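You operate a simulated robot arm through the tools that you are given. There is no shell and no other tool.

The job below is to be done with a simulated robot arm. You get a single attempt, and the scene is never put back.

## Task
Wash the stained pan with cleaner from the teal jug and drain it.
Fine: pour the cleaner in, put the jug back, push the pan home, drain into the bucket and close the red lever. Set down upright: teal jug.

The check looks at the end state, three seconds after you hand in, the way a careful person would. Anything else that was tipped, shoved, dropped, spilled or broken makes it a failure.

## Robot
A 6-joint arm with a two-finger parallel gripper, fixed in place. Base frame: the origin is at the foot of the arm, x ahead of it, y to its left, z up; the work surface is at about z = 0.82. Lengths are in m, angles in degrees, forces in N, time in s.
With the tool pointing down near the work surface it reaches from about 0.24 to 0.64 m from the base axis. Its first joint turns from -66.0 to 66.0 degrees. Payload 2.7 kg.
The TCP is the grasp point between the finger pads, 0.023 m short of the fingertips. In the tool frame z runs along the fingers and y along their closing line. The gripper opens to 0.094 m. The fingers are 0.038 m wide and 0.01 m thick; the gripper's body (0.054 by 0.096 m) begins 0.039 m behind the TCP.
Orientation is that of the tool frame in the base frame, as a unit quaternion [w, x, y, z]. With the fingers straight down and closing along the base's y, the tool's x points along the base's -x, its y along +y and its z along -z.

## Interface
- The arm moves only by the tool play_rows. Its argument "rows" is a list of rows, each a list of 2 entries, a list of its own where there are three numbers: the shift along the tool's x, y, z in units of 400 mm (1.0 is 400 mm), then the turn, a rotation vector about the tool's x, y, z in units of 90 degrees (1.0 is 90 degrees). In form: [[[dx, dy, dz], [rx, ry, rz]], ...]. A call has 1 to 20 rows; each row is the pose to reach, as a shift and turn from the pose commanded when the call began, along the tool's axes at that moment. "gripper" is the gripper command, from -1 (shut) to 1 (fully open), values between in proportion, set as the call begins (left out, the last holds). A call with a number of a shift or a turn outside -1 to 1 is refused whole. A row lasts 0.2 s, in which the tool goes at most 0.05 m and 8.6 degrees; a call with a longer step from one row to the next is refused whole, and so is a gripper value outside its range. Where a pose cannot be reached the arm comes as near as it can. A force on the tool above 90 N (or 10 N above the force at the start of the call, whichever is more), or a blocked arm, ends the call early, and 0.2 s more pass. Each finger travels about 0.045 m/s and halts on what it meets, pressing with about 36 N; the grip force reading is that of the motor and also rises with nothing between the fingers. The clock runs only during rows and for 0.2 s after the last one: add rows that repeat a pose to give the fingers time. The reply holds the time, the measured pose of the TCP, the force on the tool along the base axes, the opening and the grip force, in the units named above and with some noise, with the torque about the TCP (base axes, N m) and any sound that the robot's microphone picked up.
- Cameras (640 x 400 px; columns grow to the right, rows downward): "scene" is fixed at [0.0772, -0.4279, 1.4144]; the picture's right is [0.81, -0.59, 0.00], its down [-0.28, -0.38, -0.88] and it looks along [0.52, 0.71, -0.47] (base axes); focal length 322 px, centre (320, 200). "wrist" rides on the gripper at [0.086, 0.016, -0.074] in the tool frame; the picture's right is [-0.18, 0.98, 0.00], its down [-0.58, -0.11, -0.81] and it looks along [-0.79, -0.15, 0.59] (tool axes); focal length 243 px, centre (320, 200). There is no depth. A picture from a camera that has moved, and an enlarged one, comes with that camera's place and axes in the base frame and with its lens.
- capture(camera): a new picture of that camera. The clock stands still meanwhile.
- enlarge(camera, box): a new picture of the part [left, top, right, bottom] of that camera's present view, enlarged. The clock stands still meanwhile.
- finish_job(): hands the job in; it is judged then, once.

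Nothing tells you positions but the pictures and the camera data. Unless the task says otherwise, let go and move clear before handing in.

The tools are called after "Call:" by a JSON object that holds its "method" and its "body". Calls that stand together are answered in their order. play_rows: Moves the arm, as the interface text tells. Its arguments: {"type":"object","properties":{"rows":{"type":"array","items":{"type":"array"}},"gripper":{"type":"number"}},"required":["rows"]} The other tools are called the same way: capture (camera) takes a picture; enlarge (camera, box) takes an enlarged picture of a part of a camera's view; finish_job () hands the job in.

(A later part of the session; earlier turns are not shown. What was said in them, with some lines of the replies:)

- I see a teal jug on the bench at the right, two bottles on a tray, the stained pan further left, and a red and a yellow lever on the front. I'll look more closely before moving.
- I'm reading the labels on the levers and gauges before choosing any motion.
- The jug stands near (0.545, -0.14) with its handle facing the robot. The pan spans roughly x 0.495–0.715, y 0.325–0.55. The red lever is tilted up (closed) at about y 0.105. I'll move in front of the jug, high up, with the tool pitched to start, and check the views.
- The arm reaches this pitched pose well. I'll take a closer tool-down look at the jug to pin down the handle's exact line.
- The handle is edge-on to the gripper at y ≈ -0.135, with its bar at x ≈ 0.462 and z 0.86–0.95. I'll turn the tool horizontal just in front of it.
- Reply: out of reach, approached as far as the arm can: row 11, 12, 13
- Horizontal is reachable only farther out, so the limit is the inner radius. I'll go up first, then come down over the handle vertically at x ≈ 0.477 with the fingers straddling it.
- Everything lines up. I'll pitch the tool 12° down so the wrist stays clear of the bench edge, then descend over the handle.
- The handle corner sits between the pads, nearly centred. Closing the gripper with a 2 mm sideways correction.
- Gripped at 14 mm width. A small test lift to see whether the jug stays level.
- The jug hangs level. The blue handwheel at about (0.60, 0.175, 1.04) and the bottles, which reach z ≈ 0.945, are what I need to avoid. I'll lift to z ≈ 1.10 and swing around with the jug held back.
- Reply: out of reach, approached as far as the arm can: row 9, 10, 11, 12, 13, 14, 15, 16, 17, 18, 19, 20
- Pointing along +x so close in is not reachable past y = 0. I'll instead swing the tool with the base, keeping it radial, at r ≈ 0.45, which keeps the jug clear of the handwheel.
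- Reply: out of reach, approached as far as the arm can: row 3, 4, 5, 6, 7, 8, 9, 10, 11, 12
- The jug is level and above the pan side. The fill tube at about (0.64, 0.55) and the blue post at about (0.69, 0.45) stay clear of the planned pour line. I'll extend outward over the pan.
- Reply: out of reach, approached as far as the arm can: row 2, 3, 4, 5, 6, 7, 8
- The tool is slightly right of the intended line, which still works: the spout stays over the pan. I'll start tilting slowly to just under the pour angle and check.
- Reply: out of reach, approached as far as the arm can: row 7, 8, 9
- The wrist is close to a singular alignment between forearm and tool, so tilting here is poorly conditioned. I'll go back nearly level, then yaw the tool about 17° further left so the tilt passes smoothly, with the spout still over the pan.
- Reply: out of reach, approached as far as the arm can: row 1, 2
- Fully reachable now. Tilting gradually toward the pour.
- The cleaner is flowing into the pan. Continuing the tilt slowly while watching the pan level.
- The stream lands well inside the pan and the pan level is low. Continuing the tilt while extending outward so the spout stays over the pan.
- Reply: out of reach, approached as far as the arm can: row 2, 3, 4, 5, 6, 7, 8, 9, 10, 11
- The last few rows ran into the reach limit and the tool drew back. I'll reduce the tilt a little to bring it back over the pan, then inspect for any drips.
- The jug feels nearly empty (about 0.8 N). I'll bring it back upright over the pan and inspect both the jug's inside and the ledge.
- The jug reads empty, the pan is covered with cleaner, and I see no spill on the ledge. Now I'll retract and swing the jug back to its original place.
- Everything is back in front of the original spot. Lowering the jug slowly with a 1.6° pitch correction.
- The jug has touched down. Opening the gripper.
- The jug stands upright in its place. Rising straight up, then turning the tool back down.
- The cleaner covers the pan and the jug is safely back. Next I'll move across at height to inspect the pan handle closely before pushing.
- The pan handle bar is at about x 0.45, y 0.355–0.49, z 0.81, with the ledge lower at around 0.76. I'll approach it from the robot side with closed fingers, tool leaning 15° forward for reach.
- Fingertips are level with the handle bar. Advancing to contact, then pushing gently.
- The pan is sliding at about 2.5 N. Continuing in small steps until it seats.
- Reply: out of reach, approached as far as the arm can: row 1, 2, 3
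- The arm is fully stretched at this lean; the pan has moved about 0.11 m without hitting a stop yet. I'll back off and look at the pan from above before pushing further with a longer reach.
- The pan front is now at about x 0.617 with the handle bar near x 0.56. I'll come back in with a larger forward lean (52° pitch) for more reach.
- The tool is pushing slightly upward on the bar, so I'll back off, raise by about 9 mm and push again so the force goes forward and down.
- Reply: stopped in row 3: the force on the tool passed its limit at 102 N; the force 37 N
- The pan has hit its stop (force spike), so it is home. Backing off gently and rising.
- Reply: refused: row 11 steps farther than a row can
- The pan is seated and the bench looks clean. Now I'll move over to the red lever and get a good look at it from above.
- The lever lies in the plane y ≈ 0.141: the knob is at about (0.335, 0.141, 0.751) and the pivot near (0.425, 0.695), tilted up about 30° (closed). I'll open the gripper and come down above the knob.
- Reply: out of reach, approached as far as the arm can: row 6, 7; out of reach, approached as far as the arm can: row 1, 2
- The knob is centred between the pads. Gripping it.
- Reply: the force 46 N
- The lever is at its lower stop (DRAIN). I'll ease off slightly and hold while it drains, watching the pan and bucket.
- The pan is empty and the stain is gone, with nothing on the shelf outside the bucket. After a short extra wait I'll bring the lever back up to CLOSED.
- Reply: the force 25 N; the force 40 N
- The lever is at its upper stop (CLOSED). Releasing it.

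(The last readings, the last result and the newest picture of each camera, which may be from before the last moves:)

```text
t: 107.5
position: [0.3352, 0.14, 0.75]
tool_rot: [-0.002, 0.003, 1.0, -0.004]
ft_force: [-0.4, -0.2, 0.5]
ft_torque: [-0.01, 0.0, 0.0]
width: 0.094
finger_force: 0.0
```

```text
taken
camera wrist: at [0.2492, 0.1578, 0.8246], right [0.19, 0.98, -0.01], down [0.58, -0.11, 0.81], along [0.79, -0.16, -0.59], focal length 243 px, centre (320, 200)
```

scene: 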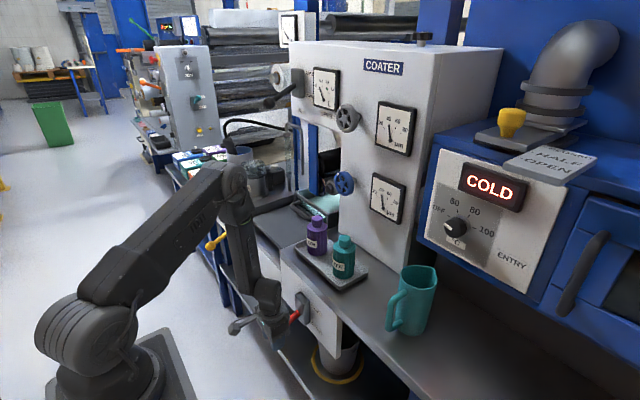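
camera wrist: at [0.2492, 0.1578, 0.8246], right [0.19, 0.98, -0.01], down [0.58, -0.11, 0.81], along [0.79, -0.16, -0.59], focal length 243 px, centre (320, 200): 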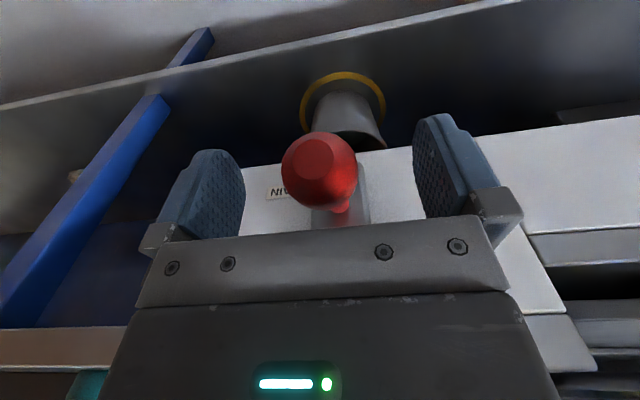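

The lever holds at its original closed height. Rising clear and checking the whole scene.

Call:
{"method": "play_rows", "body": {"rows": [[[0, 0, -0.05], [0, 0, 0]], [[0, 0, -0.14], [0, 0, 0]], [[0, 0, -0.25], [0, 0, 0]], [[0, 0, -0.36], [0, 0, 0]], [[0, 0, -0.47], [0, 0, 0]], [[0, 0, -0.58], [0, 0, 0]], [[0, 0, -0.69], [0, 0, 0]], [[0, 0, -0.8], [0, 0, 0]], [[0, 0, -0.9], [0, 0, 0]], [[0, 0, -0.95], [0, 0, 0]]]}}

Call:
{"method": "capture", "body": {"camera": "scene"}}

Call:
{"method": "enlarge", "body": {"camera": "scene", "box": [200, 150, 360, 250]}}

Call:
{"method": "enlarge", "body": {"camera": "scene", "box": [240, 250, 450, 400]}}

Call:
{"method": "enlarge", "body": {"camera": "scene", "box": [310, 330, 380, 390]}}

Call:
{"method": "capture", "body": {"camera": "wrist"}}

```text
t: 109.8
position: [0.3353, 0.1439, 1.1295]
tool_rot: [-0.002, 0.002, 1.0, -0.004]
ft_force: [-0.2, -0.4, 1.0]
ft_torque: [-0.01, 0.0, -0.01]
width: 0.0941
finger_force: 0.0
```

```text
taken
```

scene: 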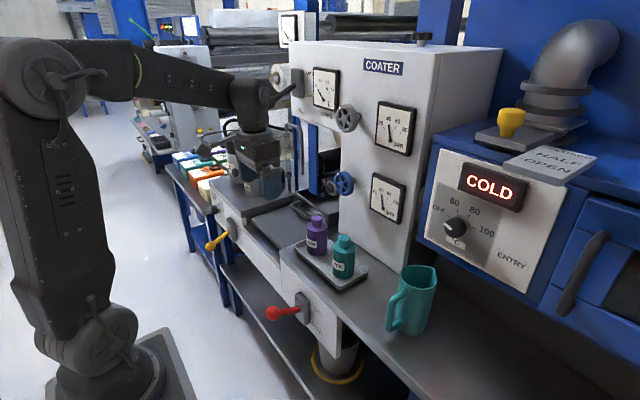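

```text
4.00 times, centred on (280, 200) of scene
camera zoom: at [0.0772, -0.4279, 1.4144], right [0.81, -0.59, 0.0], down [-0.28, -0.38, -0.88], along [0.52, 0.71, -0.47], focal length 1290 px, centre (480, 200)
```

zoom: 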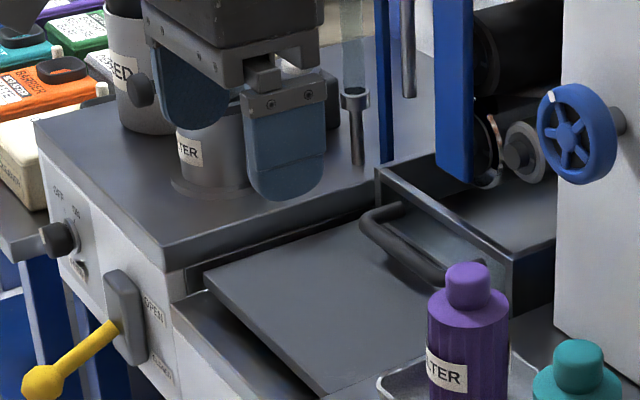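

```text
2.67 times, centred on (345, 325) of scene
camera zoom: at [0.0772, -0.4279, 1.4144], right [0.81, -0.59, 0.0], down [-0.28, -0.38, -0.88], along [0.52, 0.71, -0.47], focal length 860 px, centre (253, -133)
```

zoom: 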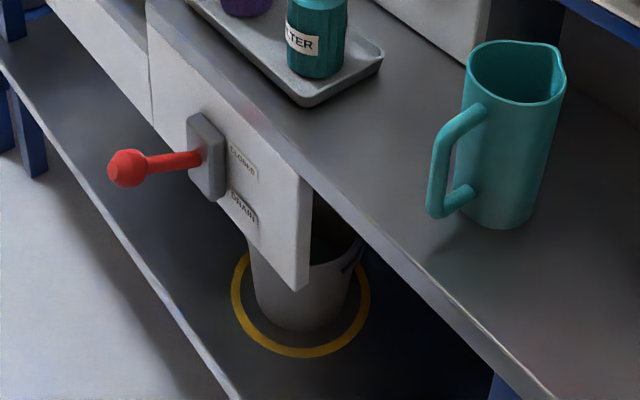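

```text
6.67 times, centred on (345, 360) of scene
camera zoom: at [0.0772, -0.4279, 1.4144], right [0.81, -0.59, 0.0], down [-0.28, -0.38, -0.88], along [0.52, 0.71, -0.47], focal length 2149 px, centre (153, -867)
```

zoom: 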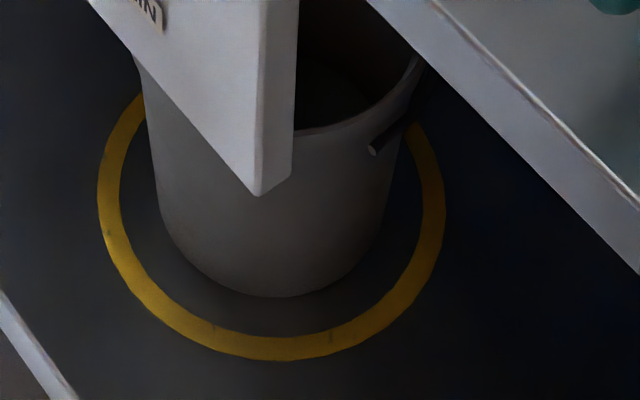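

```text
taken
camera wrist: at [0.2494, 0.1607, 1.2057], right [0.19, 0.98, -0.01], down [0.58, -0.11, 0.81], along [0.79, -0.16, -0.59], focal length 243 px, centre (320, 200)
```

wrist: 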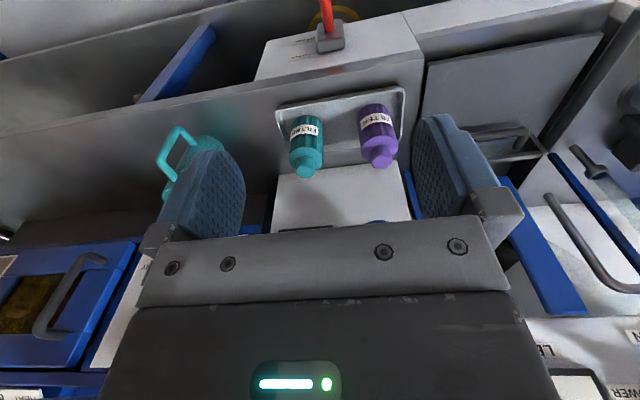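

The pan is home, empty and clean where I can see it. The red lever is back up at CLOSED and the jug stands upright in its original spot. The bottles, bucket and yellow lever are as they were, and the arm is clear, so I'm handing in.

Call:
{"method": "finish_job", "body": {}}

```text
The job is handed in.
```

The pan has been washed with cleaner from the teal jug and drained, and the job is handed in. I don't have the check's result.

- **Pour:** The jug's cleaner went into the pan. Near the end of the pour the arm hit its reach limit and drew back, leaving the spout at about the pan's front edge for a moment. I saw no spill afterwards. There is one faint pale mark on the steel plate near that spot. It looks like wear, but I can't rule out a drip.
- **Jug:** It is back in its original place, upright and released.
- **Pan:** I pushed it in until it hit its stop. There was a brief force spike of about 100 N at contact, and the pan did not shift afterwards.
- **Drain:** I held the red lever down at DRAIN for about six seconds. The pan then looked empty and unstained in the part I could see; the rear lies under the rollers and is hidden. I saw no liquid on the shelf around the bucket.
- **Red lever:** I raised it to its upper stop (CLOSED), and it stayed there when I let go.

The bottles, bucket and yellow lever look as they did at the start, and the arm is clear of everything.
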